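You operate a simulated robot arm through the tools that you are given. There is no shell and no other tool. Be economical: measure what you need, move in short steps, check, and stop when the job is done.

The job below is to be done with a simulated robot arm. You get a single attempt, and the scene is never put back.

JOB
Put a 1 kg weight on each deck, calibrate the deck that reads wrong, and put the weights back.

The check looks at the end state, three seconds after you hand in, the way a careful person would. Anything else that was tipped, shoved, dropped, spilled or broken makes it a failure.

ROBOT AND FRAMES
A 7-joint arm with a two-finger parallel gripper on a trunk, on a base that drives. Base frame: it is fixed to the floor where the robot stands at the start and does not move with it; the origin is under the middle of the robot, x ahead of it, y to its left, z up; the surface under the hand at the start is at about z = 76. Readings come in cm, degrees, newtons and seconds.
Its first joint turns from -166.0 to 166.0 degrees. Places, roughly: rollers of deck one [-60, 150, 40]; rollers of deck two [-10, 150, 40]. Payload 3.43 kg.
The tool frame sits at the grasp point between the pads (the TCP): z along the fingers, y along the line on which they close. The tips reach 3 cm beyond it. The gripper opens to 9.4 cm. The fingers are 2.8 cm wide and 1 cm thick; the gripper's body (5 by 9.6 cm) begins 5.5 cm behind the TCP.
Orientation is that of the tool frame in the base frame, as a unit quaternion [w, x, y, z]. With the fingers straight down and closing along the base's y, the tool's x points along the base's -x, its y along +y and its z along -z.

CONTROLS
- The arm moves only by the tool nudge_tool. Its argument "targets" is a list of rows, each a list of 2 entries, a list of its own where there are three numbers: the shift along the base's x, y, z in units of 20 mm (1.0 is 20 mm), then the turn, a rotation vector about the base's x, y, z in units of 4 degrees (1.0 is 4 degrees). In form: [[[x, y, z], [wx, wy, wz]], ...]. A call has 1 to 8 rows; each row shifts and turns the commanded pose from where the row before left it. "fingers" is the gripper command, from -1 (fully open) to 1 (shut), values between in proportion, set as the call begins (left out, the last holds). A call with a number of a shift or a turn outside -1 to 1 is refused whole. Each row takes 0.2 s and may step no farther than 5 cm and 8.6 degrees from the row before; otherwise, or with a gripper value out of range, the whole call is refused. A pose out of reach is approached as far as the arm can. The call stops where the force on the tool passes 40 N (or 10 N more than at its start, if that is more) or the arm is blocked; 0.2 s more then pass. Each finger travels about 4.5 cm/s and halts on what it meets, pressing with about 41 N; the grip force reading is that of the motor and also rises with nothing between the fingers. The clock runs only during rows and for 0.2 s after the last one: add rows that do not move to give the fingers time. The reply holds the time, the measured pose of the TCP, the force on the tool along the base axes, the opening and the grip force, in the units named above and with some noise, with the torque about the TCP (base axes, N m) and any sound that the robot's microphone picked up, and new pictures: "views" is both (left out), scene, wrist or none.
- Cameras (640 x 400 px; columns grow to the right, rows downward): "scene" is now at [50.01, 17.12, 112.55]; the picture's right is [-0.50, -0.87, 0.00], its down [-0.51, 0.29, -0.81] and it looks along [0.71, -0.40, -0.58] (base axes); focal length 214 px, centre (320, 200). "wrist" rides on the gripper at [7.6, 1.4, -10.3] in the tool frame; the picture's right is [-0.18, 0.98, 0.00], its down [-0.75, -0.14, -0.64] and it looks along [-0.63, -0.12, 0.77] (tool axes); focal length 243 px, centre (320, 200). There is no depth. A picture from a camera that has moved, and an enlarged one, comes with that camera's place and axes in the base frame and with its lens.
- slide_trunk(by): slides the trunk up (or, below 0, down) by that many cm; the arm and the scene camera ride with it, the base frame stays. It gives what a move gives, with no picture.
- roll_base(legs): drives the robot by 1 to 6 legs, each [ahead, left, turn to the left] in cm, cm and degrees, along the robot's own axes; the way and the turn of a leg run together, so that a leg with both is an arc; at most 150 cm and 180 degrees a leg. The arm and the cameras ride along, it lands a little off, and it stops where it bumps. It gives what a move gives, and a new picture of the scene camera.
- aim_head(pan, tilt): turns the head with the scene camera to pan (to the left, within 103 degrees either way) and tilt (down, from -29 to 69), counted from straight ahead of the robot. It gives what a move gives, and a new picture of the scene camera.
- close_up(camera, box): a new picture of the part [left, top, right, bottom] of that camera's present view, enlarged. It takes no simulated time.
- close_job(): hands the job in; it is judged then, once.

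Work in short steps. Places have to be worked out from the pictures, the camera data and where the tool is seen: move nearer, look again, correct. Check each grasp and each placing, and mend what went wrong. You have 120 turns and 260 pictures in all, those below and enlarged ones among them. Open the gripper and draw the arm clear of the work before you hand the job in, unless the task says otherwise; then end with one line.

The tools are called as name(argument=value, ...) on one line, values as JSON. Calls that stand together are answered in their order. nudge_tool: Moves the arm, as the interface text tells. Its arguments: {"type":"object","properties":{"targets":{"type":"array","items":{"type":"array"}},"fingers":{"type":"number"},"views":{"type":"string","enum":["both","scene","wrist","none"]}},"required":["targets"]} The other tools are called the same way: slide_trunk (by) slides the trunk up or down; roll_base (legs) drives the base; aim_head (pan, tilt) turns the head that bears the scene camera; close_up (camera, box) takes an enlarged picture of a part of a camera's view; close_job () hands the job in.

At the start:

```text
time: 0.0
eef_pos: [68.14, 13.99, 104.85]
tool_rot: [0.0, 0.001, 1.0, 0.0]
contact_force: [1.1, -0.2, -0.2]
moment: [-0.01, 0.02, 0.0]
width: 9.42
finger_force: 0.1
trunk travel left (down, up): [-22.5, 26.5]
robot x, y, heading: [0.21, 0.02, 0.0]
head pan, tilt: [-29.7, 35.7]
```

scene: 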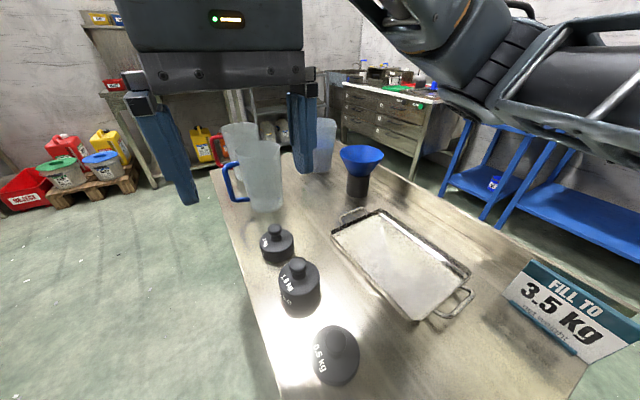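
wrist: 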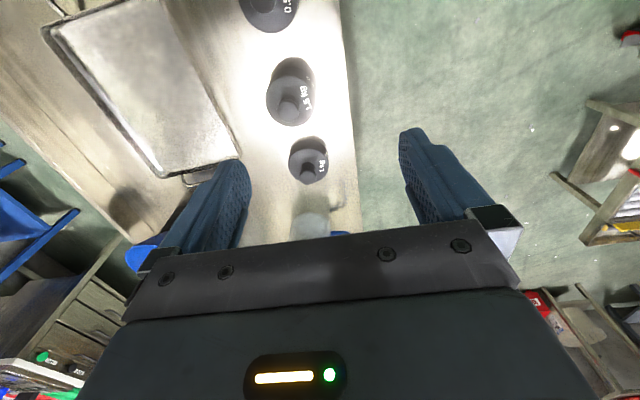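

The pictures show three weights, a tray, jugs and a sign on the table. I'll look closer at the weights and then turn the head towards the decks on the left.

close_up(camera="scene", box=[220, 200, 400, 390])

aim_head(pan=95, tilt=30)

```text
2.11 times, centred on (310, 295) of scene
camera zoom: at [50.01, 17.12, 112.55], right [-0.5, -0.87, 0.0], down [-0.51, 0.29, -0.81], along [0.71, -0.4, -0.58], focal length 452 px, centre (341, 0)
```

zoom: 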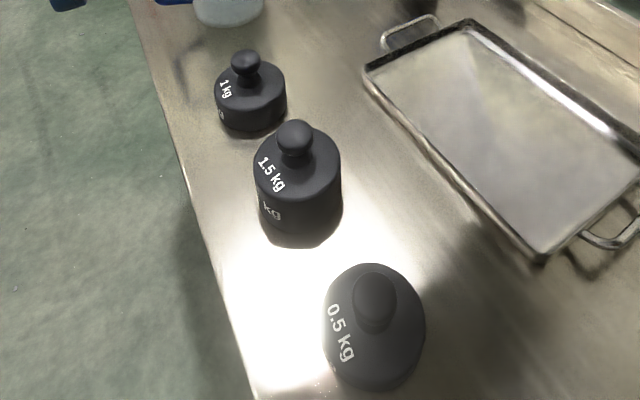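

```text
time: 2.0
eef_pos: [68.14, 14.04, 105.04]
tool_rot: [0.0, 0.0, 1.0, 0.0]
contact_force: [0.2, 0.0, 0.1]
moment: [0.01, 0.02, -0.01]
width: 9.37
finger_force: 0.1
trunk travel left (down, up): [-22.5, 26.5]
robot x, y, heading: [0.23, 0.17, -0.3]
head pan, tilt: [95.0, 30.0]
camera scene: at [41.61, 30.47, 113.44], right [1.0, 0.09, 0.0], down [0.04, -0.5, -0.87], along [-0.08, 0.86, -0.5], focal length 214 px, centre (320, 200)
```

scene: 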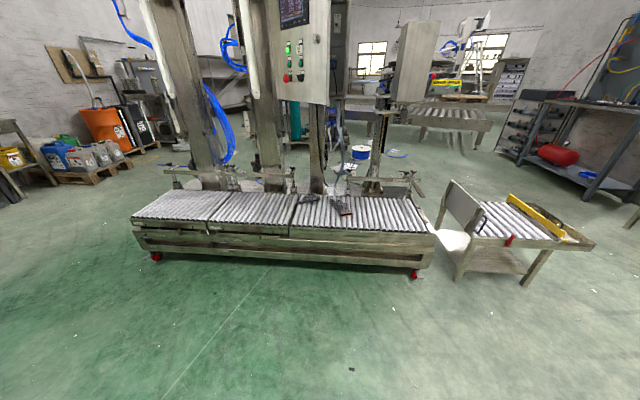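

The filling line is straight ahead of this view, with decks one and two as the left roller sections. I'll zoom in on the panel and the rollers.

close_up(camera="scene", box=[220, 0, 340, 100])

close_up(camera="scene", box=[120, 150, 440, 290])

aim_head(pan=95, tilt=0)

```text
4.00 times, centred on (280, 50) of scene
camera zoom: at [41.61, 30.47, 113.44], right [1.0, 0.09, 0.0], down [0.04, -0.5, -0.87], along [-0.08, 0.86, -0.5], focal length 858 px, centre (480, 800)
```

zoom: 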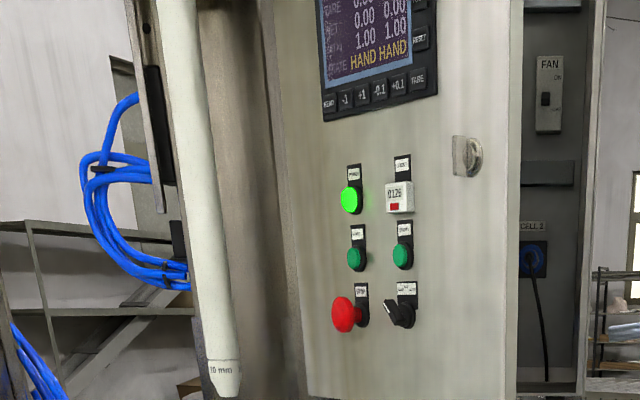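

```text
2.00 times, centred on (280, 220) of scene
camera zoom: at [41.61, 30.47, 113.44], right [1.0, 0.09, 0.0], down [0.04, -0.5, -0.87], along [-0.08, 0.86, -0.5], focal length 429 px, centre (400, 160)
```

zoom: 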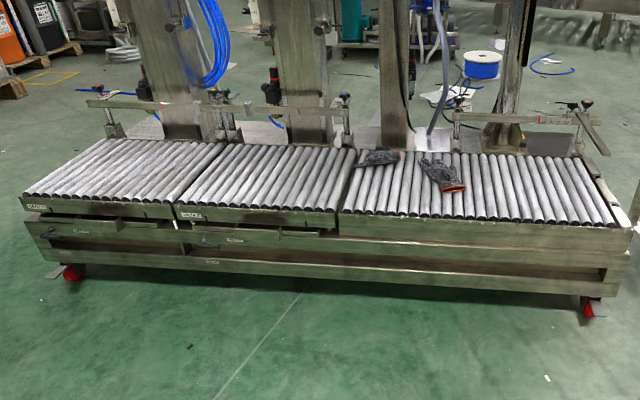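

```text
time: 3.0
eef_pos: [68.15, 14.01, 104.84]
tool_rot: [0.0, 0.0, 1.0, 0.0]
contact_force: [0.1, 0.7, 0.1]
moment: [-0.01, 0.01, -0.03]
width: 9.43
finger_force: 0.0
trunk travel left (down, up): [-22.5, 26.5]
robot x, y, heading: [0.12, 0.01, -0.2]
head pan, tilt: [95.0, 0.0]
camera scene: at [41.61, 30.43, 118.27], right [1.0, 0.09, 0.0], down [0.0, 0.0, -1.0], along [-0.09, 1.0, 0.0], focal length 214 px, centre (320, 200)
```

scene: 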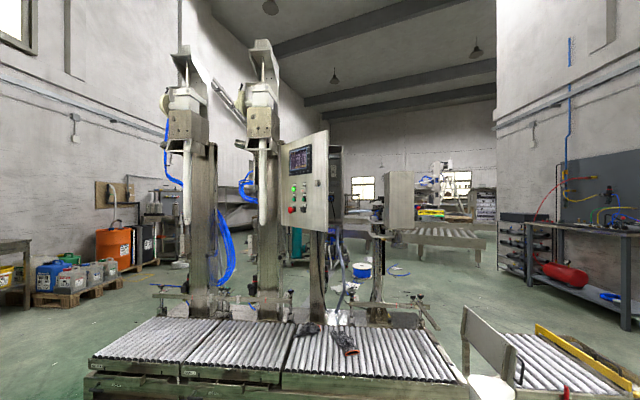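

close_up(camera="scene", box=[285, 140, 325, 175])

close_up(camera="scene", box=[280, 170, 340, 220])

close_up(camera="scene", box=[80, 260, 320, 400])

```text
11.43 times, centred on (305, 158) of scene
camera zoom: at [41.61, 30.43, 118.27], right [1.0, 0.09, 0.0], down [0.0, 0.0, -1.0], along [-0.09, 1.0, 0.0], focal length 2451 px, centre (491, 686)
```

zoom: 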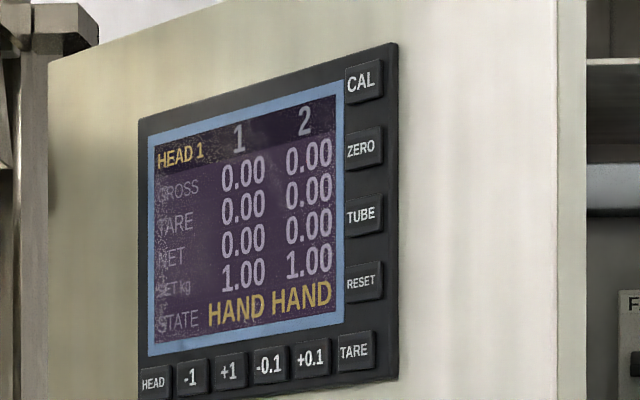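

```text
8.00 times, centred on (310, 195) of scene
camera zoom: at [41.61, 30.43, 118.27], right [1.0, 0.09, 0.0], down [0.0, 0.0, -1.0], along [-0.09, 1.0, 0.0], focal length 1716 px, centre (400, 240)
```

zoom: 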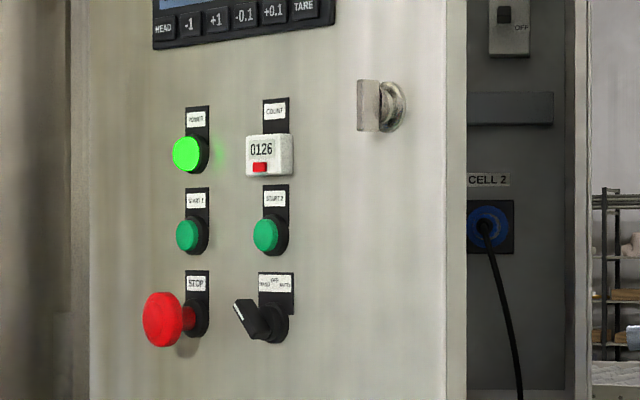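

```text
2.67 times, centred on (200, 330) of scene
camera zoom: at [41.61, 30.43, 118.27], right [1.0, 0.09, 0.0], down [0.0, 0.0, -1.0], along [-0.09, 1.0, 0.0], focal length 572 px, centre (640, -147)
```

zoom: 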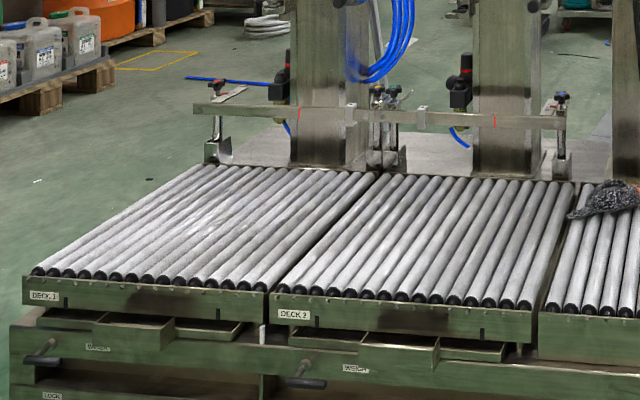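

The panel has CAL, ZERO and HEAD buttons, and each deck has a lever beneath it with labels. I'll look around for a second 1 kg weight.

aim_head(pan=45, tilt=35)

aim_head(pan=0, tilt=40)

aim_head(pan=-60, tilt=35)

aim_head(pan=-30, tilt=15)

```text
time: 4.2
eef_pos: [68.17, 13.94, 104.97]
tool_rot: [0.0, 0.0, 1.0, 0.0]
contact_force: [0.3, 0.2, -1.0]
moment: [-0.02, -0.02, 0.03]
width: 9.38
finger_force: 0.1
trunk travel left (down, up): [-22.5, 26.5]
robot x, y, heading: [-0.05, -0.09, 0.1]
head pan, tilt: [45.0, 35.0]
camera scene: at [48.61, 27.69, 112.67], right [0.71, -0.71, 0.0], down [-0.41, -0.41, -0.82], along [0.58, 0.58, -0.57], focal length 214 px, centre (320, 200)
```

scene: 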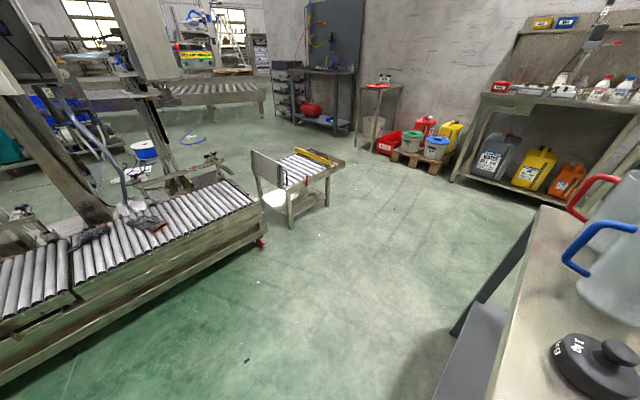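

```text
time: 5.3
eef_pos: [68.12, 14.06, 104.94]
tool_rot: [0.001, 0.0, 1.0, 0.0]
contact_force: [1.0, 1.3, 0.1]
moment: [0.0, 0.01, 0.04]
width: 9.38
finger_force: 0.0
trunk travel left (down, up): [-22.5, 26.5]
robot x, y, heading: [-0.06, -0.04, 0.2]
head pan, tilt: [0.0, 40.0]
camera scene: at [50.89, 21.47, 111.91], right [0.0, -1.0, 0.0], down [-0.64, 0.0, -0.77], along [0.77, 0.0, -0.64], focal length 214 px, centre (320, 200)
```

scene: 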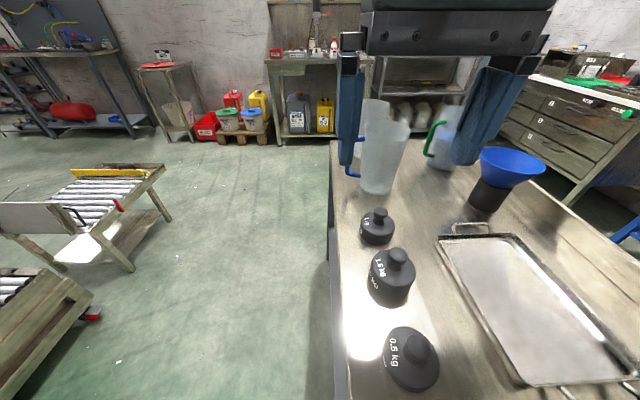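

```text
time: 6.6
eef_pos: [68.05, 14.03, 104.92]
tool_rot: [0.0, 0.0, 1.0, -0.001]
contact_force: [0.3, 0.4, 0.3]
moment: [-0.02, 0.0, -0.02]
width: 9.4
finger_force: 0.0
trunk travel left (down, up): [-22.5, 26.5]
robot x, y, heading: [-0.49, 0.03, -0.1]
head pan, tilt: [-60.0, 35.0]
camera scene: at [46.8, 13.84, 112.66], right [-0.87, -0.5, 0.0], down [-0.29, 0.5, -0.82], along [0.41, -0.71, -0.57], focal length 214 px, centre (320, 200)
```

scene: 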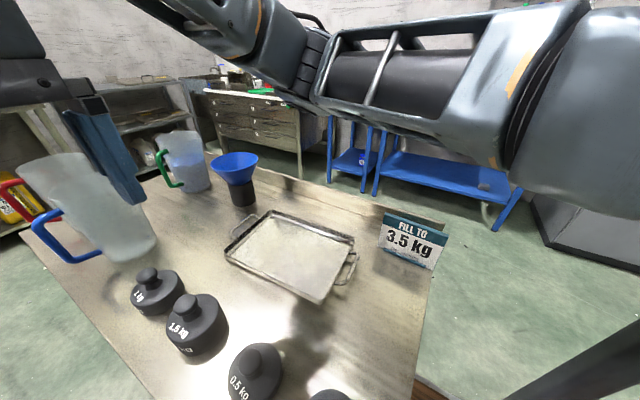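

```text
time: 7.5
eef_pos: [68.23, 14.04, 104.98]
tool_rot: [0.001, 0.001, 1.0, 0.0]
contact_force: [0.3, 0.2, -0.8]
moment: [-0.01, 0.0, -0.03]
width: 9.4
finger_force: 0.3
trunk travel left (down, up): [-22.5, 26.5]
robot x, y, heading: [-0.16, -0.18, 0.0]
head pan, tilt: [-30.0, 15.0]
camera scene: at [50.48, 16.78, 115.85], right [-0.5, -0.87, 0.0], down [-0.22, 0.13, -0.97], along [0.84, -0.48, -0.26], focal length 214 px, centre (320, 200)
```

scene: 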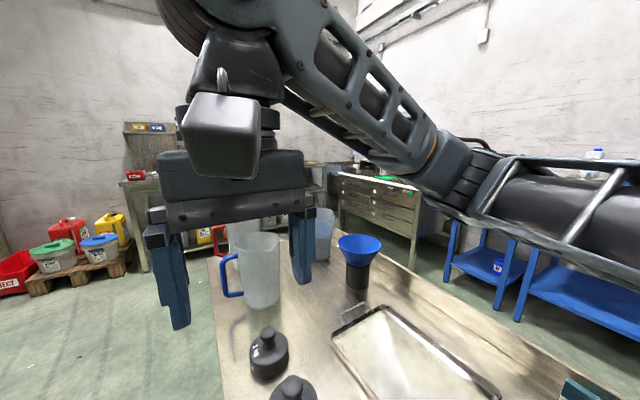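

A fourth weight shows at the table's near edge. I'll tilt down to see it.

aim_head(pan=-60, tilt=65)

aim_head(pan=-15, tilt=65)

```text
time: 8.7
eef_pos: [68.16, 13.96, 104.96]
tool_rot: [0.0, 0.0, 1.0, 0.0]
contact_force: [1.0, -0.5, -0.1]
moment: [0.0, 0.03, -0.01]
width: 9.41
finger_force: 0.0
trunk travel left (down, up): [-22.5, 26.5]
robot x, y, heading: [-0.23, -0.28, 0.1]
head pan, tilt: [-60.0, 65.0]
camera scene: at [45.43, 16.2, 108.68], right [-0.87, -0.5, 0.0], down [-0.45, 0.78, -0.42], along [0.21, -0.37, -0.91], focal length 214 px, centre (320, 200)
```

scene: 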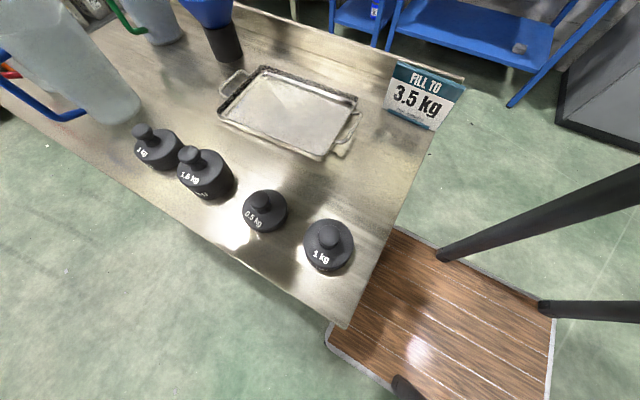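

```text
time: 9.8
eef_pos: [68.15, 13.96, 105.07]
tool_rot: [-0.001, 0.001, 1.0, 0.0]
contact_force: [0.4, 1.0, -0.2]
moment: [0.02, 0.0, -0.03]
width: 9.38
finger_force: 0.0
trunk travel left (down, up): [-22.5, 26.5]
robot x, y, heading: [0.24, -0.21, -0.0]
head pan, tilt: [-15.0, 65.0]
camera scene: at [48.25, 19.88, 108.67], right [-0.26, -0.97, 0.0], down [-0.88, 0.24, -0.42], along [0.41, -0.11, -0.91], focal length 214 px, centre (320, 200)
```

scene: 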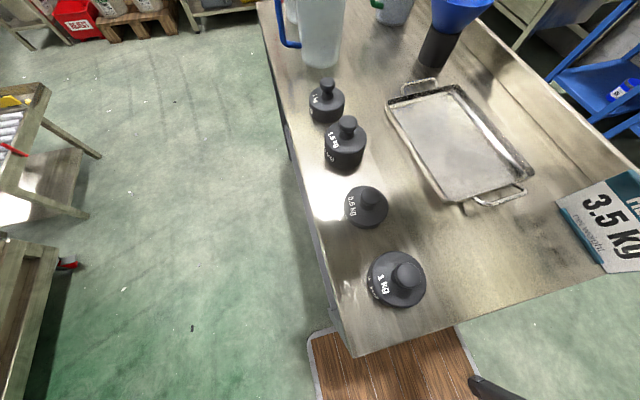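

Two 1 kg weights: one near (about x 48, y 10) and one far (about x 80, y 10). Before driving, I'll check the floor beside and behind the robot.

aim_head(pan=103, tilt=60)

aim_head(pan=-103, tilt=45)

```text
time: 11.8
eef_pos: [68.18, 13.97, 104.98]
tool_rot: [0.0, 0.0, 1.0, 0.001]
contact_force: [0.5, -0.6, -0.3]
moment: [-0.01, 0.01, -0.02]
width: 9.4
finger_force: 0.1
trunk travel left (down, up): [-22.5, 26.5]
robot x, y, heading: [0.18, 0.42, 0.1]
head pan, tilt: [103.0, 60.0]
camera scene: at [40.9, 27.96, 109.23], right [0.97, 0.22, 0.0], down [0.19, -0.84, -0.5], along [-0.11, 0.49, -0.87], focal length 214 px, centre (320, 200)
```

scene: 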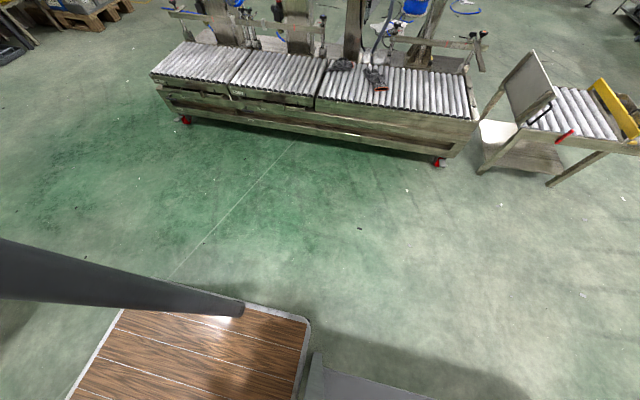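

```text
time: 14.8
eef_pos: [68.15, 13.97, 104.93]
tool_rot: [0.0, 0.0, 1.0, 0.0]
contact_force: [0.6, 0.5, -0.1]
moment: [-0.01, 0.01, 0.01]
width: 9.39
finger_force: 0.1
trunk travel left (down, up): [-22.5, 26.5]
robot x, y, heading: [0.01, -0.16, -0.1]
head pan, tilt: [-103.0, 45.0]
camera scene: at [40.56, 13.54, 111.18], right [-0.97, 0.22, 0.0], down [0.16, 0.69, -0.71], along [-0.16, -0.69, -0.71], focal length 214 px, centre (320, 200)
```

scene: 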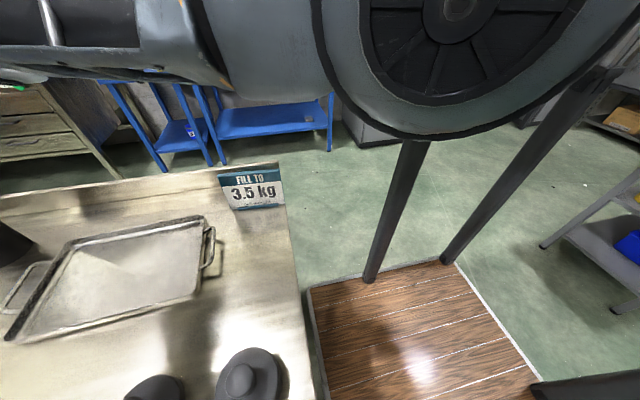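

The robot's platform is wooden-decked and ends about 36 cm ahead, with the table edge at x≈41 and clear floor behind. I'll aim the head at the hand and back off so the near weight lies under the tool.

aim_head(pan=-15, tilt=55)

roll_base(legs=[[-20, -4, 0]])

```text
time: 16.4
eef_pos: [68.12, 13.98, 104.93]
tool_rot: [0.0, -0.001, 1.0, 0.0]
contact_force: [0.3, 0.0, 0.1]
moment: [0.01, 0.02, 0.03]
width: 9.41
finger_force: 0.1
trunk travel left (down, up): [-22.5, 26.5]
robot x, y, heading: [-0.21, 0.15, 0.2]
head pan, tilt: [-15.0, 55.0]
camera scene: at [49.35, 19.59, 109.84], right [-0.26, -0.97, 0.0], down [-0.79, 0.21, -0.57], along [0.55, -0.15, -0.82], focal length 214 px, centre (320, 200)
```

scene: 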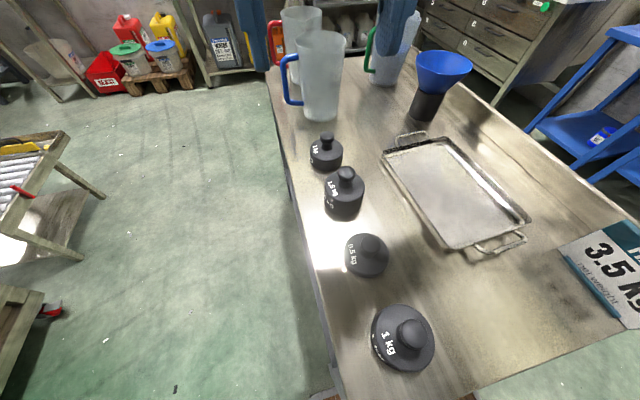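

```text
time: 18.1
eef_pos: [48.19, 10.04, 105.03]
tool_rot: [0.0, 0.001, 1.0, 0.0]
contact_force: [-0.2, -0.3, -0.1]
moment: [-0.03, 0.0, -0.02]
width: 9.42
finger_force: 0.1
trunk travel left (down, up): [-22.5, 26.5]
robot x, y, heading: [-20.28, -4.09, -0.1]
head pan, tilt: [-15.0, 55.0]
camera scene: at [29.38, 15.56, 109.84], right [-0.26, -0.97, 0.0], down [-0.79, 0.21, -0.57], along [0.55, -0.15, -0.82], focal length 214 px, centre (320, 200)
```

scene: 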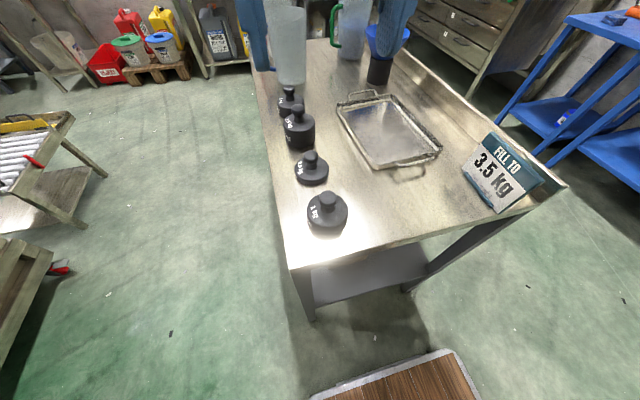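

By triangulating, the near weight's knob is at about (48.2, 9.3) with its top near z 82. I'll enlarge to get sizes and the wrist view.

close_up(camera="scene", box=[280, 140, 380, 240])

nudge_tool(targets=[[[0, -0.35, -1], [0, 0, 0]], [[0, 0, -1], [0, 0, 0]], [[0, 0, -1], [0, 0, 0]], [[0, 0, -1], [0, 0, 0]], [[0, 0, -1], [0, 0, 0]]], fingers=-1)

```text
4.00 times, centred on (330, 190) of scene
camera zoom: at [29.38, 15.56, 109.84], right [-0.26, -0.97, 0.0], down [-0.79, 0.21, -0.57], along [0.55, -0.15, -0.82], focal length 858 px, centre (280, 240)
```

zoom: 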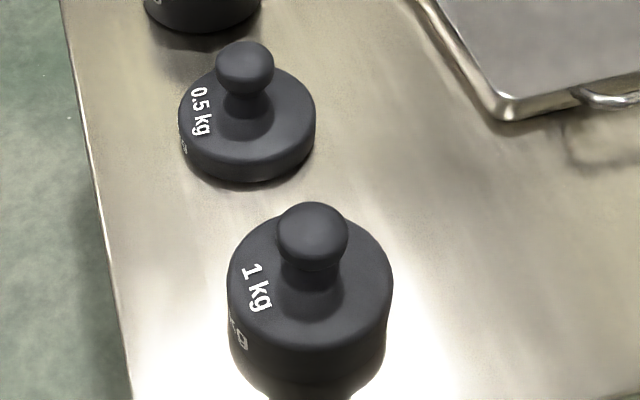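

```text
time: 19.2
eef_pos: [48.04, 9.17, 95.04]
tool_rot: [0.0, 0.0, 1.0, 0.0]
contact_force: [0.5, 0.0, -1.0]
moment: [0.02, 0.01, -0.06]
width: 9.41
finger_force: 0.0
trunk travel left (down, up): [-22.5, 26.5]
robot x, y, heading: [-20.21, -4.18, -0.1]
head pan, tilt: [-15.0, 55.0]
camera scene: at [29.38, 15.56, 109.84], right [-0.26, -0.97, 0.0], down [-0.79, 0.21, -0.57], along [0.55, -0.15, -0.82], focal length 214 px, centre (320, 200)
camera wrist: at [40.44, 10.52, 105.25], right [0.18, 0.98, 0.0], down [0.75, -0.14, 0.64], along [0.63, -0.12, -0.77], focal length 243 px, centre (320, 200)
```

scene: 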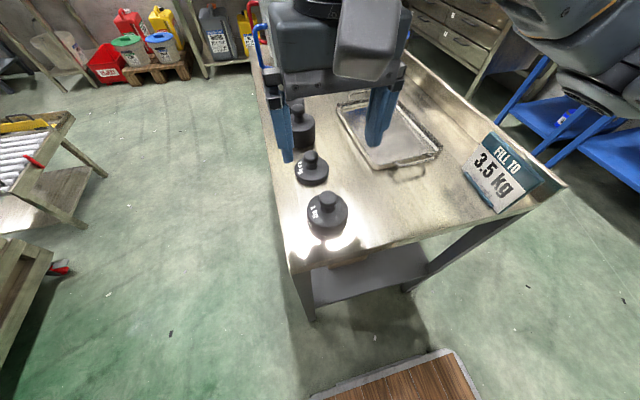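
wrist: 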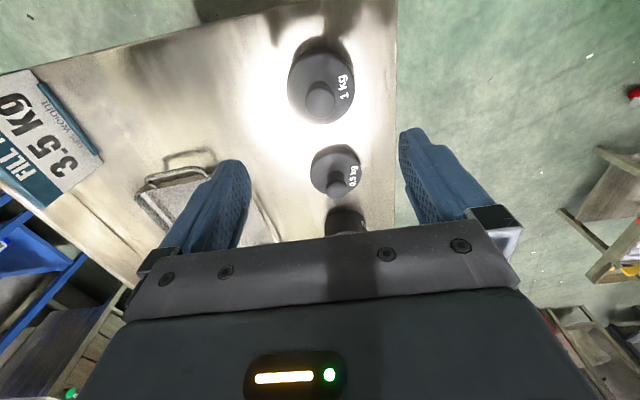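

The knob is centred between the fingers in y. I'll descend about 9 cm and check alignment again.

nudge_tool(targets=[[[0, 0, -1], [0, 0, 0]], [[0, 0, -1], [0, 0, 0]], [[0, 0, -1], [0, 0, 0]], [[0, 0, -1], [0, 0, 0]], [[0, 0, -0.5], [0, 0, 0]]])

close_up(camera="scene", box=[260, 130, 400, 250])

```text
time: 20.4
eef_pos: [48.13, 9.21, 86.04]
tool_rot: [0.0, -0.001, 1.0, 0.0]
contact_force: [0.9, 0.6, 0.2]
moment: [0.0, -0.01, -0.01]
width: 9.4
finger_force: 0.1
trunk travel left (down, up): [-22.5, 26.5]
robot x, y, heading: [-20.13, -3.42, -0.0]
head pan, tilt: [-15.0, 55.0]
camera scene: at [29.39, 15.56, 109.84], right [-0.26, -0.97, 0.0], down [-0.79, 0.21, -0.57], along [0.55, -0.15, -0.82], focal length 214 px, centre (320, 200)
camera wrist: at [40.5, 10.57, 96.28], right [0.18, 0.98, 0.0], down [0.75, -0.14, 0.64], along [0.63, -0.12, -0.77], focal length 243 px, centre (320, 200)
```

scene: 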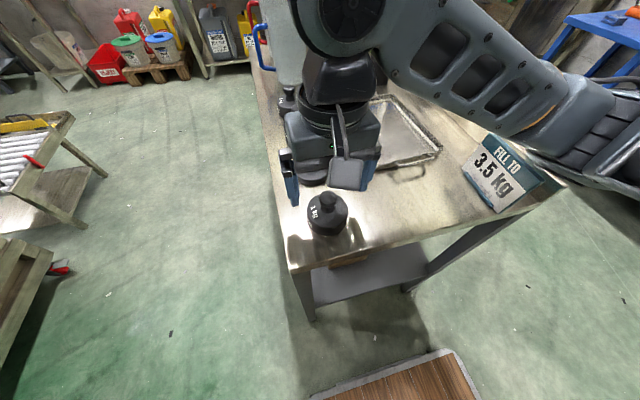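
wrist: 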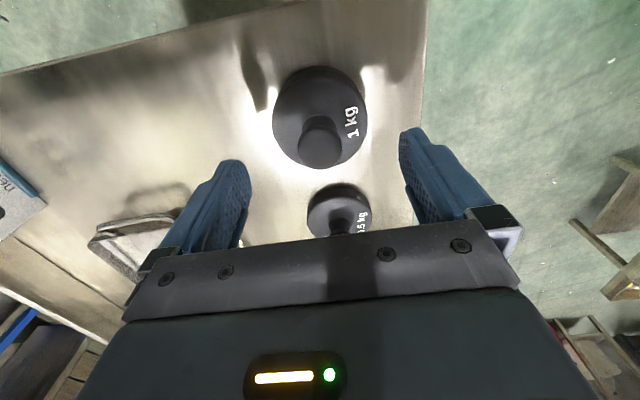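

```text
3.33 times, centred on (330, 190) of scene
camera zoom: at [29.39, 15.56, 109.84], right [-0.26, -0.97, 0.0], down [-0.79, 0.21, -0.57], along [0.55, -0.15, -0.82], focal length 715 px, centre (287, 233)
```

zoom: 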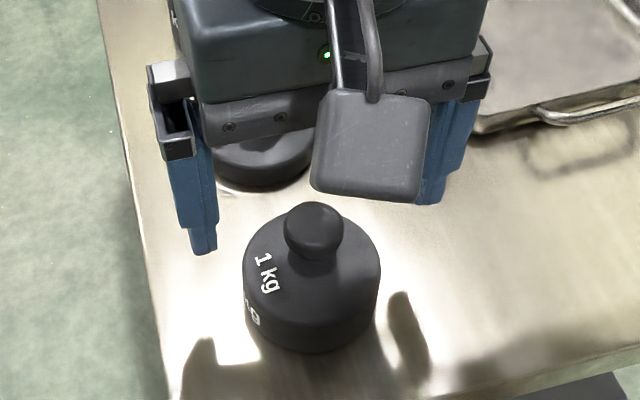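

Alignment agrees within a few mm. I'll lower to z≈81.8 so the tips sit just above the body, then close on the knob.

nudge_tool(targets=[[[0.05, 0, -1], [0, 0, 0]], [[0, 0, -1], [0, 0, 0]], [[0, 0, -0.1], [0, 0, 0]]])

nudge_tool(targets=[[[0, 0, 0], [0, 0, 0]], [[0, 0, 0], [0, 0, 0]], [[0, 0, 0], [0, 0, 0]], [[0, 0, 0], [0, 0, 0]], [[0, 0, 0], [0, 0, 0]], [[0, 0, 0], [0, 0, 0]]], fingers=0.7)

```text
time: 21.2
eef_pos: [48.96, 8.69, 83.26]
tool_rot: [0.018, 0.001, 1.0, -0.011]
contact_force: [-0.4, -0.5, -0.1]
moment: [-0.05, 0.01, 0.03]
width: 9.38
finger_force: 0.1
trunk travel left (down, up): [-22.5, 26.5]
robot x, y, heading: [-20.11, -4.03, 0.1]
head pan, tilt: [-15.0, 55.0]
camera scene: at [29.01, 15.66, 110.48], right [-0.26, -0.97, 0.0], down [-0.79, 0.21, -0.58], along [0.56, -0.15, -0.82], focal length 214 px, centre (320, 200)
camera wrist: at [40.87, 10.19, 93.36], right [0.19, 0.98, -0.01], down [0.73, -0.13, 0.67], along [0.66, -0.14, -0.74], focal length 243 px, centre (320, 200)
```

scene: 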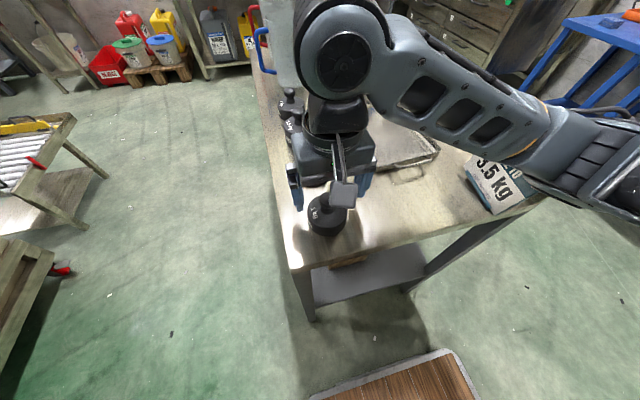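
wrist: 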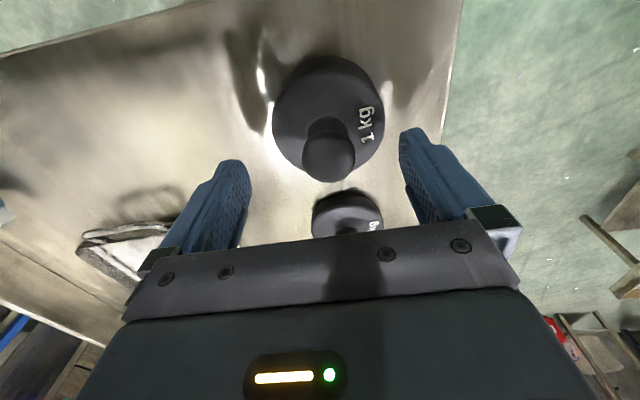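

```text
time: 22.1
eef_pos: [48.33, 9.14, 82.47]
tool_rot: [0.01, 0.001, 1.0, 0.006]
contact_force: [-15.6, -2.0, 72.6]
moment: [0.18, 0.73, 0.41]
width: 3.99
finger_force: 17.4
trunk travel left (down, up): [-22.5, 26.5]
robot x, y, heading: [-20.16, -4.11, 0.1]
head pan, tilt: [-15.0, 55.0]
stopped in row 4: the force on the tool passed its limit at 161 N (the readings are from after the stop); the commanded pose is now the measured one
camera scene: at [29.16, 15.56, 109.64], right [-0.26, -0.97, 0.0], down [-0.79, 0.21, -0.57], along [0.56, -0.15, -0.82], focal length 214 px, centre (320, 200)
camera wrist: at [40.46, 10.32, 92.62], right [0.18, 0.98, 0.01], down [0.74, -0.15, 0.65], along [0.65, -0.11, -0.76], focal length 243 px, centre (320, 200)
```

scene: 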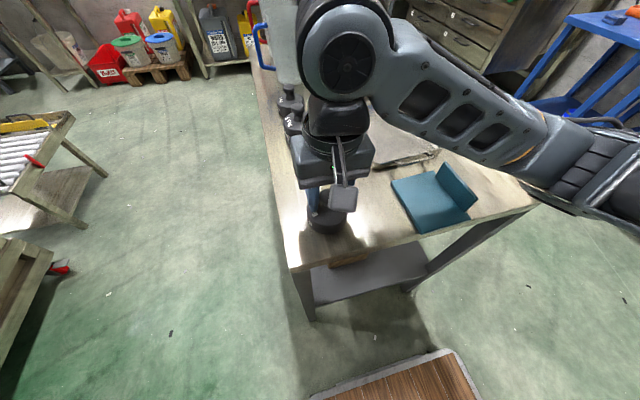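
wrist: 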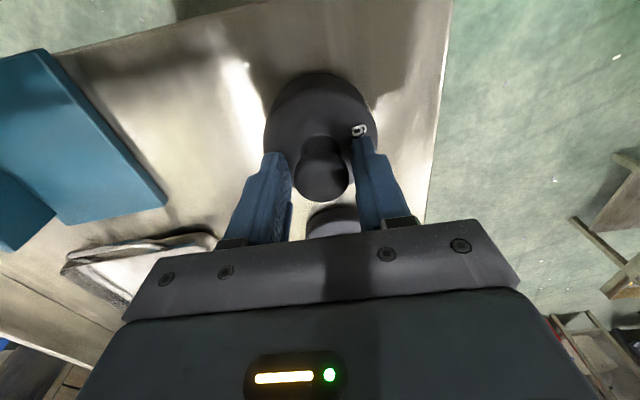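

The forearm came down on the "3.5 kg" sign and knocked it over, which is why the arm was pushed off; I'll have to put that sign back up. First I open the fingers and lift straight off.

nudge_tool(targets=[[[0, 0, 0], [0, 0, 0]], [[0, 0, 0], [0, 0, 0]], [[0, 0, 0], [0, 0, 0]], [[0, 0, 0], [0, 0, 0]], [[0, 0, 0.5], [0, 0, 0]]], fingers=-1)

```text
time: 23.3
eef_pos: [48.29, 9.16, 83.25]
tool_rot: [0.005, 0.002, 1.0, 0.005]
contact_force: [-0.6, 0.2, 0.4]
moment: [-0.03, -0.02, -0.01]
width: 9.39
finger_force: 0.1
trunk travel left (down, up): [-22.5, 26.5]
robot x, y, heading: [-19.92, -4.18, 0.2]
head pan, tilt: [-15.0, 55.0]
camera scene: at [29.33, 15.62, 109.83], right [-0.26, -0.97, 0.0], down [-0.79, 0.21, -0.57], along [0.55, -0.15, -0.82], focal length 214 px, centre (320, 200)
camera wrist: at [40.62, 10.46, 93.49], right [0.19, 0.98, 0.01], down [0.75, -0.15, 0.65], along [0.64, -0.11, -0.76], focal length 243 px, centre (320, 200)
```

scene: 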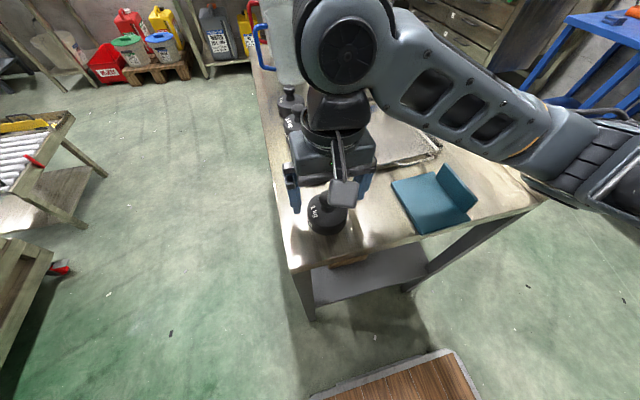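
wrist: 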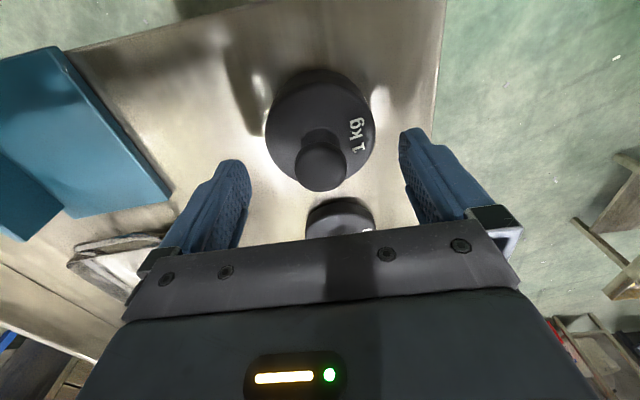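

The weight is still standing in place and the hand is open. I'll lift clear and raise the trunk, then study the sign.

nudge_tool(targets=[[[0, 0, 1], [0, 0, 0]], [[0, 0, 1], [0, 0, 0]], [[0, 0, 1], [0, 0, 0]], [[0, 0, 1], [0, 0, 0]], [[0, 0, 1], [0, 0, 0]], [[0, 0, 1], [0, 0, 0]]], views="none")

slide_trunk(by=15)

aim_head(pan=-45, tilt=50)

close_up(camera="scene", box=[200, 100, 520, 300])

```text
time: 24.7
eef_pos: [48.26, 9.13, 95.43]
tool_rot: [0.004, 0.002, 1.0, 0.004]
contact_force: [-0.4, 0.5, -0.6]
moment: [0.0, -0.01, 0.0]
width: 9.41
finger_force: 0.1
trunk travel left (down, up): [-22.5, 26.5]
robot x, y, heading: [-19.89, -3.88, -0.1]
head pan, tilt: [-15.0, 55.0]
```

```text
time: 26.4
eef_pos: [48.18, 9.13, 110.23]
tool_rot: [0.005, 0.002, 1.0, 0.003]
contact_force: [0.5, 1.0, -0.1]
moment: [0.01, 0.0, 0.0]
width: 9.41
finger_force: 0.1
trunk travel left (down, up): [-37.5, 11.5]
robot x, y, heading: [-19.78, -3.9, -0.2]
head pan, tilt: [-15.0, 55.0]
```

```text
time: 27.4
eef_pos: [48.39, 9.23, 110.26]
tool_rot: [0.005, 0.002, 1.0, 0.003]
contact_force: [-0.1, 0.4, 0.1]
moment: [-0.02, 0.0, 0.0]
width: 9.41
finger_force: 0.0
trunk travel left (down, up): [-37.5, 11.5]
robot x, y, heading: [-20.16, -3.83, -0.0]
head pan, tilt: [-45.0, 50.0]
camera scene: at [27.81, 12.04, 125.49], right [-0.71, -0.71, 0.0], down [-0.54, 0.54, -0.64], along [0.45, -0.45, -0.77], focal length 214 px, centre (320, 200)
```

scene: 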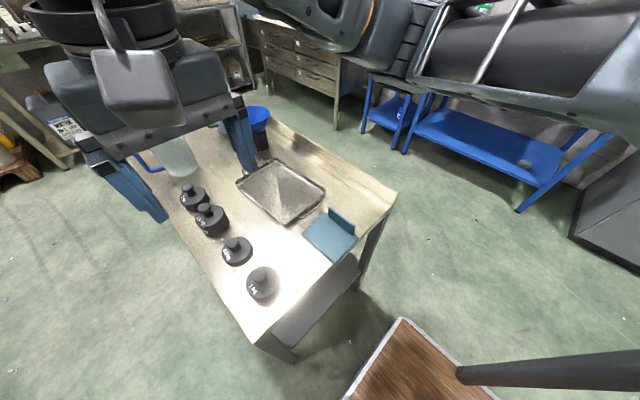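

```text
2.00 times, centred on (360, 200) of scene
camera zoom: at [27.81, 12.04, 125.49], right [-0.71, -0.71, 0.0], down [-0.54, 0.54, -0.64], along [0.45, -0.45, -0.77], focal length 429 px, centre (240, 200)
```

zoom: 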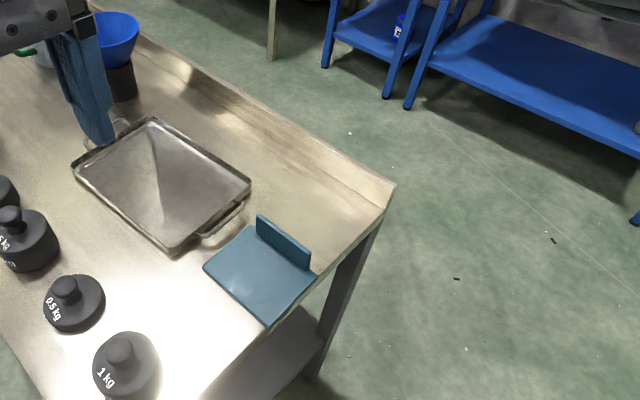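

The sign lies face-down, shifted about 7 cm, with its foot plate standing up at y≈-14.5 and its end at the table edge (x≈40.5). It originally stood at y≈-22 facing +y. I'll back off, then turn the hand horizontal to grip the foot from the table end.

roll_base(legs=[[-24, -24, 0]])

nudge_tool(targets=[[[0, 0, 0], [0, -1, 0]], [[0, 0, 0], [0, -1, 0]], [[0, 0, 0], [0, -1, 0]], [[0, 0, 0], [0, -1, 0]], [[0, 0, 0], [0, -1, 0]], [[0, 0, 0], [0, -1, 0]], [[0, 0, 0], [0, -1, 0]], [[0, 0, 0], [0, -1, 0]]], views="none")

nudge_tool(targets=[[[0, 0, 0], [0, -1, 0]], [[0, 0, 0], [0, -1, 0]], [[0, 0, 0], [0, -1, 0]], [[0, 0, 0], [0, -1, 0]], [[0, 0, 0], [0, -1, 0]], [[0, 0, 0], [0, -1, 0]], [[0, 0, 0], [0, -1, 0]], [[0, 0, 0], [0, -1, 0]]], views="none")

nudge_tool(targets=[[[0, 0, -1], [0, -1, 0]], [[0, 0, -1], [0, -1, 0]], [[0, 0, -1], [0, -1, 0]], [[0, 0, -1], [0, -1, 0]], [[0, 0, -1], [0, -1, 0]], [[0, 0, -1], [0, -1, 0]], [[0, 0, -1], [0, -0.5, 0]]])

```text
time: 29.6
eef_pos: [24.35, -15.05, 110.48]
tool_rot: [0.006, 0.001, 1.0, 0.005]
contact_force: [-0.7, -0.3, 0.0]
moment: [0.0, 0.0, 0.0]
width: 9.44
finger_force: 0.0
trunk travel left (down, up): [-37.5, 11.5]
robot x, y, heading: [-44.04, -28.26, 0.1]
head pan, tilt: [-45.0, 50.0]
camera scene: at [3.78, -12.1, 125.49], right [-0.71, -0.71, 0.0], down [-0.54, 0.54, -0.64], along [0.45, -0.46, -0.77], focal length 214 px, centre (320, 200)
```

scene: 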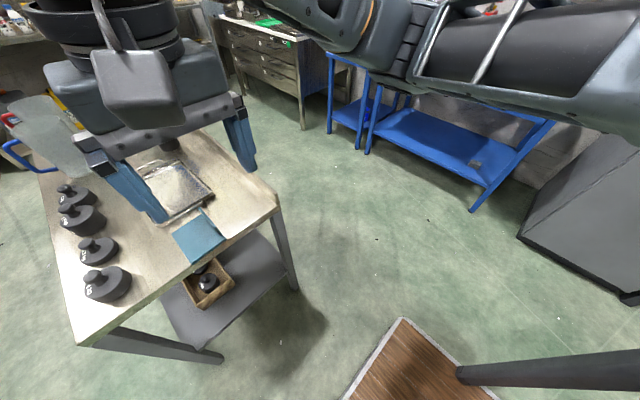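

```text
time: 31.4
eef_pos: [24.3, -14.93, 110.33]
tool_rot: [0.282, 0.001, 0.959, 0.005]
contact_force: [0.3, 0.6, -0.6]
moment: [0.01, -0.02, -0.01]
width: 9.39
finger_force: 0.1
trunk travel left (down, up): [-37.5, 11.5]
robot x, y, heading: [-44.19, -28.18, 0.0]
head pan, tilt: [-45.0, 50.0]
```

```text
time: 33.2
eef_pos: [29.01, -12.3, 110.02]
tool_rot: [0.535, 0.001, 0.845, 0.003]
contact_force: [0.6, 0.7, 0.1]
moment: [0.0, 0.0, 0.01]
width: 9.39
finger_force: 0.1
out of reach, approached as far as the arm can: row 1, 2, 3, 4, 5, 6, 7
trunk travel left (down, up): [-37.5, 11.5]
robot x, y, heading: [-44.23, -27.88, -0.1]
head pan, tilt: [-45.0, 50.0]
```

```text
time: 34.8
eef_pos: [28.94, -12.54, 96.09]
tool_rot: [0.711, -0.003, 0.703, 0.005]
contact_force: [0.1, -0.1, 0.3]
moment: [0.01, -0.01, 0.02]
width: 9.38
finger_force: 0.1
trunk travel left (down, up): [-37.5, 11.5]
robot x, y, heading: [-43.98, -28.13, 0.0]
head pan, tilt: [-45.0, 50.0]
camera scene: at [3.77, -12.1, 125.49], right [-0.71, -0.71, 0.0], down [-0.54, 0.54, -0.64], along [0.45, -0.46, -0.77], focal length 214 px, centre (320, 200)
camera wrist: at [18.59, -11.16, 88.28], right [-0.01, 0.98, 0.19], down [-0.65, -0.15, 0.75], along [0.76, -0.11, 0.64], focal length 243 px, centre (320, 200)
```

scene: 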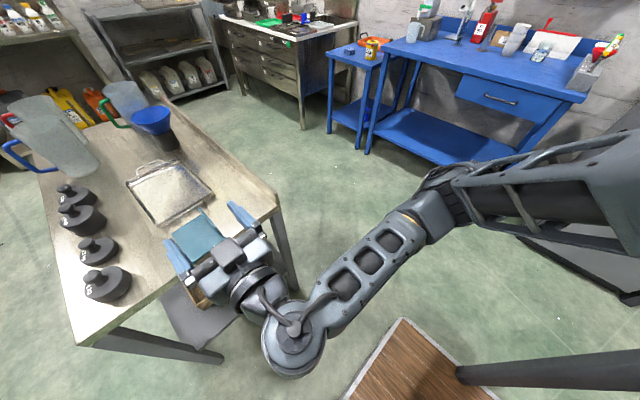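
wrist: 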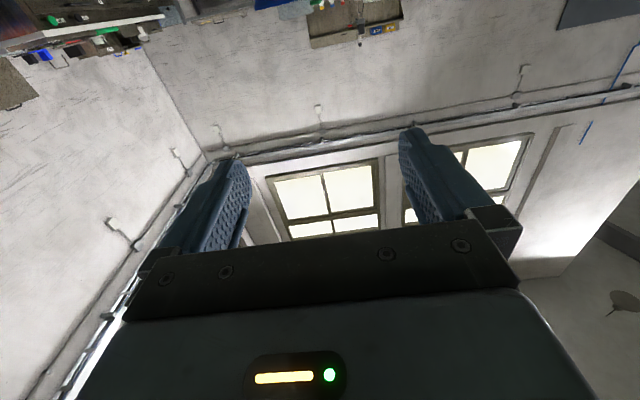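

The hand is now horizontal, pointing at the table end. I'll take an enlarged view of the sign from here to fix its place.

close_up(camera="scene", box=[130, 190, 290, 300])

nudge_tool(targets=[[[0, -1, -1], [0, 0, 0]], [[0, 0, -1], [0, 0, 0]], [[0, 0, -1], [0, 0, 0]], [[0, 0, -1], [0, 0, 0]], [[0, 0, -1], [0, 0, 0]], [[0, 0, -1], [0, 0, 0]], [[0, 0, -1], [0, 0, 0]]], views="none")

close_up(camera="scene", box=[130, 190, 290, 300])

```text
3.64 times, centred on (210, 245) of scene
camera zoom: at [3.77, -12.1, 125.49], right [-0.71, -0.71, 0.0], down [-0.54, 0.54, -0.64], along [0.45, -0.46, -0.77], focal length 780 px, centre (720, 36)
```

zoom: 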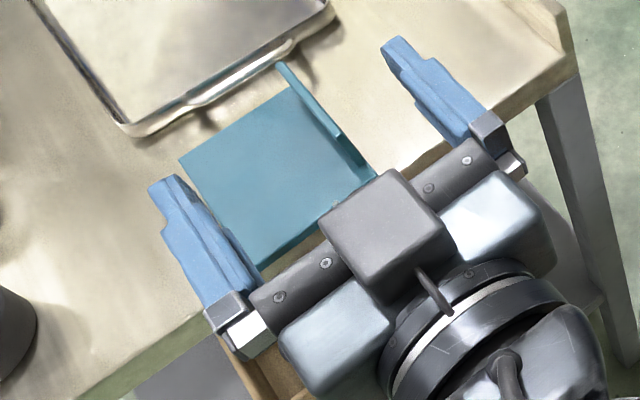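

```text
time: 36.4
eef_pos: [28.71, -14.51, 82.06]
tool_rot: [0.712, -0.001, 0.703, 0.004]
contact_force: [-0.3, 0.7, -0.6]
moment: [0.0, 0.0, -0.02]
width: 9.39
finger_force: 0.1
trunk travel left (down, up): [-37.5, 11.5]
robot x, y, heading: [-43.83, -28.17, -0.3]
head pan, tilt: [-45.0, 50.0]
```

```text
3.64 times, centred on (210, 245) of scene
camera zoom: at [3.77, -12.11, 125.49], right [-0.71, -0.71, 0.0], down [-0.54, 0.54, -0.64], along [0.45, -0.46, -0.77], focal length 780 px, centre (720, 36)
```

zoom: 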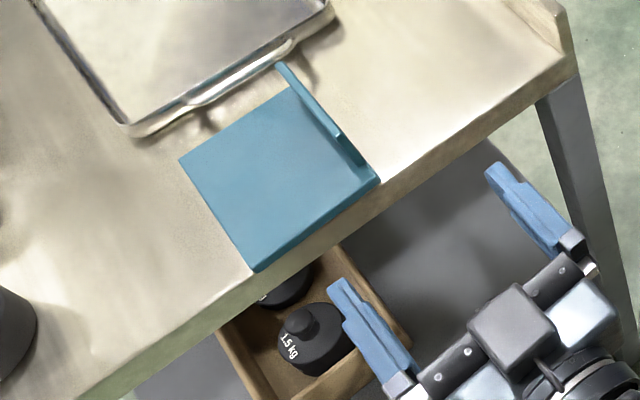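

The view is clear: foot plate at y≈-14.5, from x≈41.8 inwards, up to about z 80. I'll lower to z≈78.7 and slide in along +x to straddle it.

nudge_tool(targets=[[[0, 0, -0.85], [0, 0, 0]], [[0, 0, -0.83], [0, 0, 0]], [[1, 0, 0], [0, 0, 0]], [[1, 0, 0], [0, 0, 0]], [[1, 0, 0], [0, 0, 0]], [[1, 0, 0], [0, 0, 0]]], views="none")

close_up(camera="scene", box=[130, 190, 290, 300])

```text
time: 37.8
eef_pos: [36.97, -14.5, 78.84]
tool_rot: [0.711, -0.002, 0.703, 0.005]
contact_force: [0.1, 0.2, -0.7]
moment: [-0.03, 0.03, -0.02]
width: 9.4
finger_force: 0.2
trunk travel left (down, up): [-37.5, 11.5]
robot x, y, heading: [-44.14, -28.05, -0.1]
head pan, tilt: [-45.0, 50.0]
```

```text
3.64 times, centred on (210, 245) of scene
camera zoom: at [3.77, -12.11, 125.49], right [-0.71, -0.71, 0.0], down [-0.54, 0.54, -0.64], along [0.45, -0.46, -0.77], focal length 780 px, centre (720, 36)
```

zoom: 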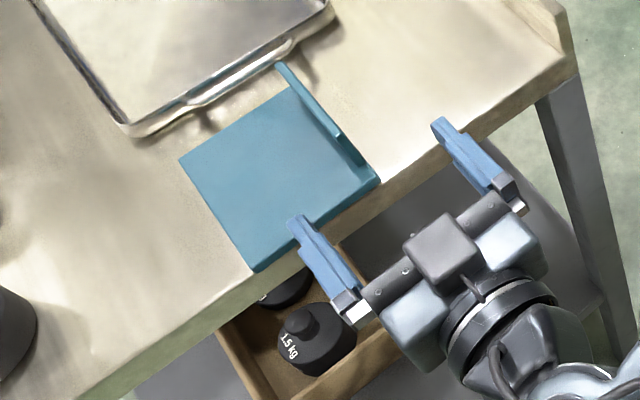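

The fingers straddle the foot line. I'll advance 4.8 cm and close.

nudge_tool(targets=[[[1, 0, 0], [0, 0, 0]], [[1, 0, 0], [0, 0, 0]], [[0.4, 0, 0], [0, 0, 0]]], views="none")

nudge_tool(targets=[[[0, 0, 0], [0, 0, 0]], [[0, 0, 0], [0, 0, 0]], [[0, 0, 0], [0, 0, 0]], [[0, 0, 0], [0, 0, 0]], [[0, 0, 0], [0, 0, 0]], [[0, 0, 0], [0, 0, 0]]], fingers=1, views="none")

close_up(camera="scene", box=[130, 190, 290, 300])

```text
time: 38.6
eef_pos: [41.72, -14.42, 78.76]
tool_rot: [0.711, -0.001, 0.703, 0.004]
contact_force: [0.1, -0.1, 0.1]
moment: [0.0, -0.04, 0.04]
width: 9.4
finger_force: 0.1
trunk travel left (down, up): [-37.5, 11.5]
robot x, y, heading: [-43.95, -28.37, -0.0]
head pan, tilt: [-45.0, 50.0]
```

```text
time: 40.0
eef_pos: [41.66, -14.57, 78.84]
tool_rot: [0.711, -0.001, 0.703, 0.004]
contact_force: [-0.4, -5.0, 17.1]
moment: [-0.17, -0.03, -0.05]
width: 0.74
finger_force: 34.5
trunk travel left (down, up): [-37.5, 11.5]
robot x, y, heading: [-43.79, -27.78, -0.2]
head pan, tilt: [-45.0, 50.0]
```

```text
3.64 times, centred on (210, 245) of scene
camera zoom: at [3.73, -12.13, 125.53], right [-0.71, -0.71, 0.0], down [-0.54, 0.54, -0.64], along [0.45, -0.45, -0.77], focal length 780 px, centre (720, 36)
```

zoom: 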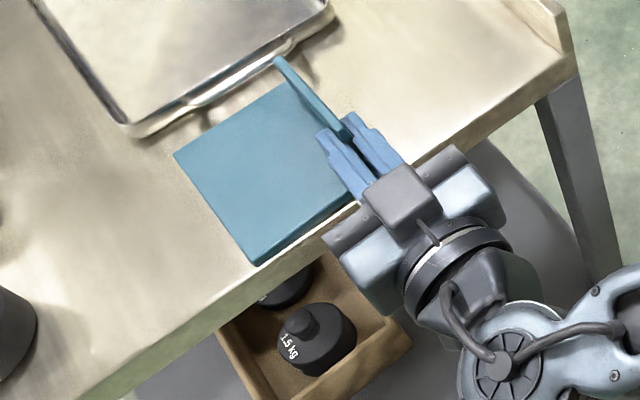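

The foot is held (0.74 cm). I'll lift it 10 cm, moving a little -x to keep clear of the tray handle.

nudge_tool(targets=[[[0, 0, 0.5], [0, 0, 0]], [[0, 0, 1], [0, 0, 0]], [[0, 0, 1], [0, 0, 0]], [[0, 0, 1], [0, 0, 0]], [[0, 0, 1], [0, 0, 0]], [[0, 0, 0.5], [0, 0, 0]]], views="scene")

close_up(camera="scene", box=[130, 160, 290, 290])

```text
time: 41.4
eef_pos: [41.6, -14.45, 88.73]
tool_rot: [0.711, -0.003, 0.703, 0.005]
contact_force: [0.8, -0.5, 0.0]
moment: [-0.01, -0.01, 0.01]
width: 0.03
finger_force: 33.3
trunk travel left (down, up): [-37.5, 11.5]
robot x, y, heading: [-43.65, -28.17, -0.1]
head pan, tilt: [-45.0, 50.0]
camera scene: at [3.78, -12.1, 125.49], right [-0.71, -0.71, 0.0], down [-0.54, 0.54, -0.64], along [0.45, -0.46, -0.77], focal length 214 px, centre (320, 200)
```

scene: 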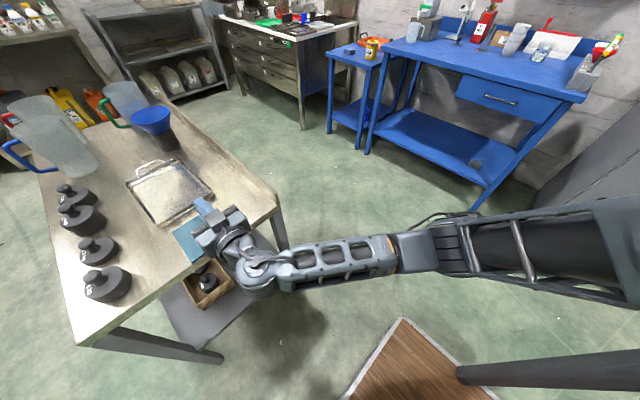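

```text
3.08 times, centred on (210, 225) of scene
camera zoom: at [3.78, -12.1, 125.49], right [-0.71, -0.71, 0.0], down [-0.54, 0.54, -0.64], along [0.45, -0.46, -0.77], focal length 660 px, centre (658, 123)
```

zoom: 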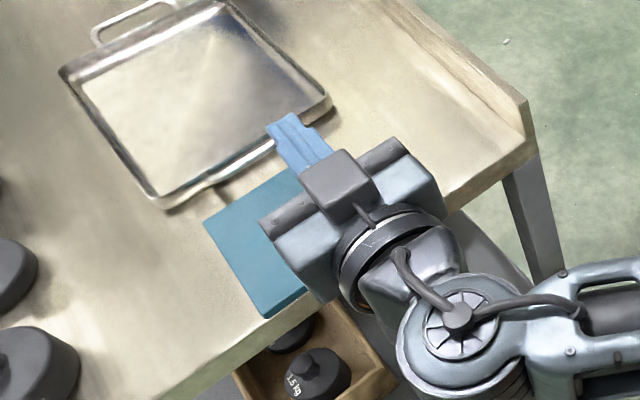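

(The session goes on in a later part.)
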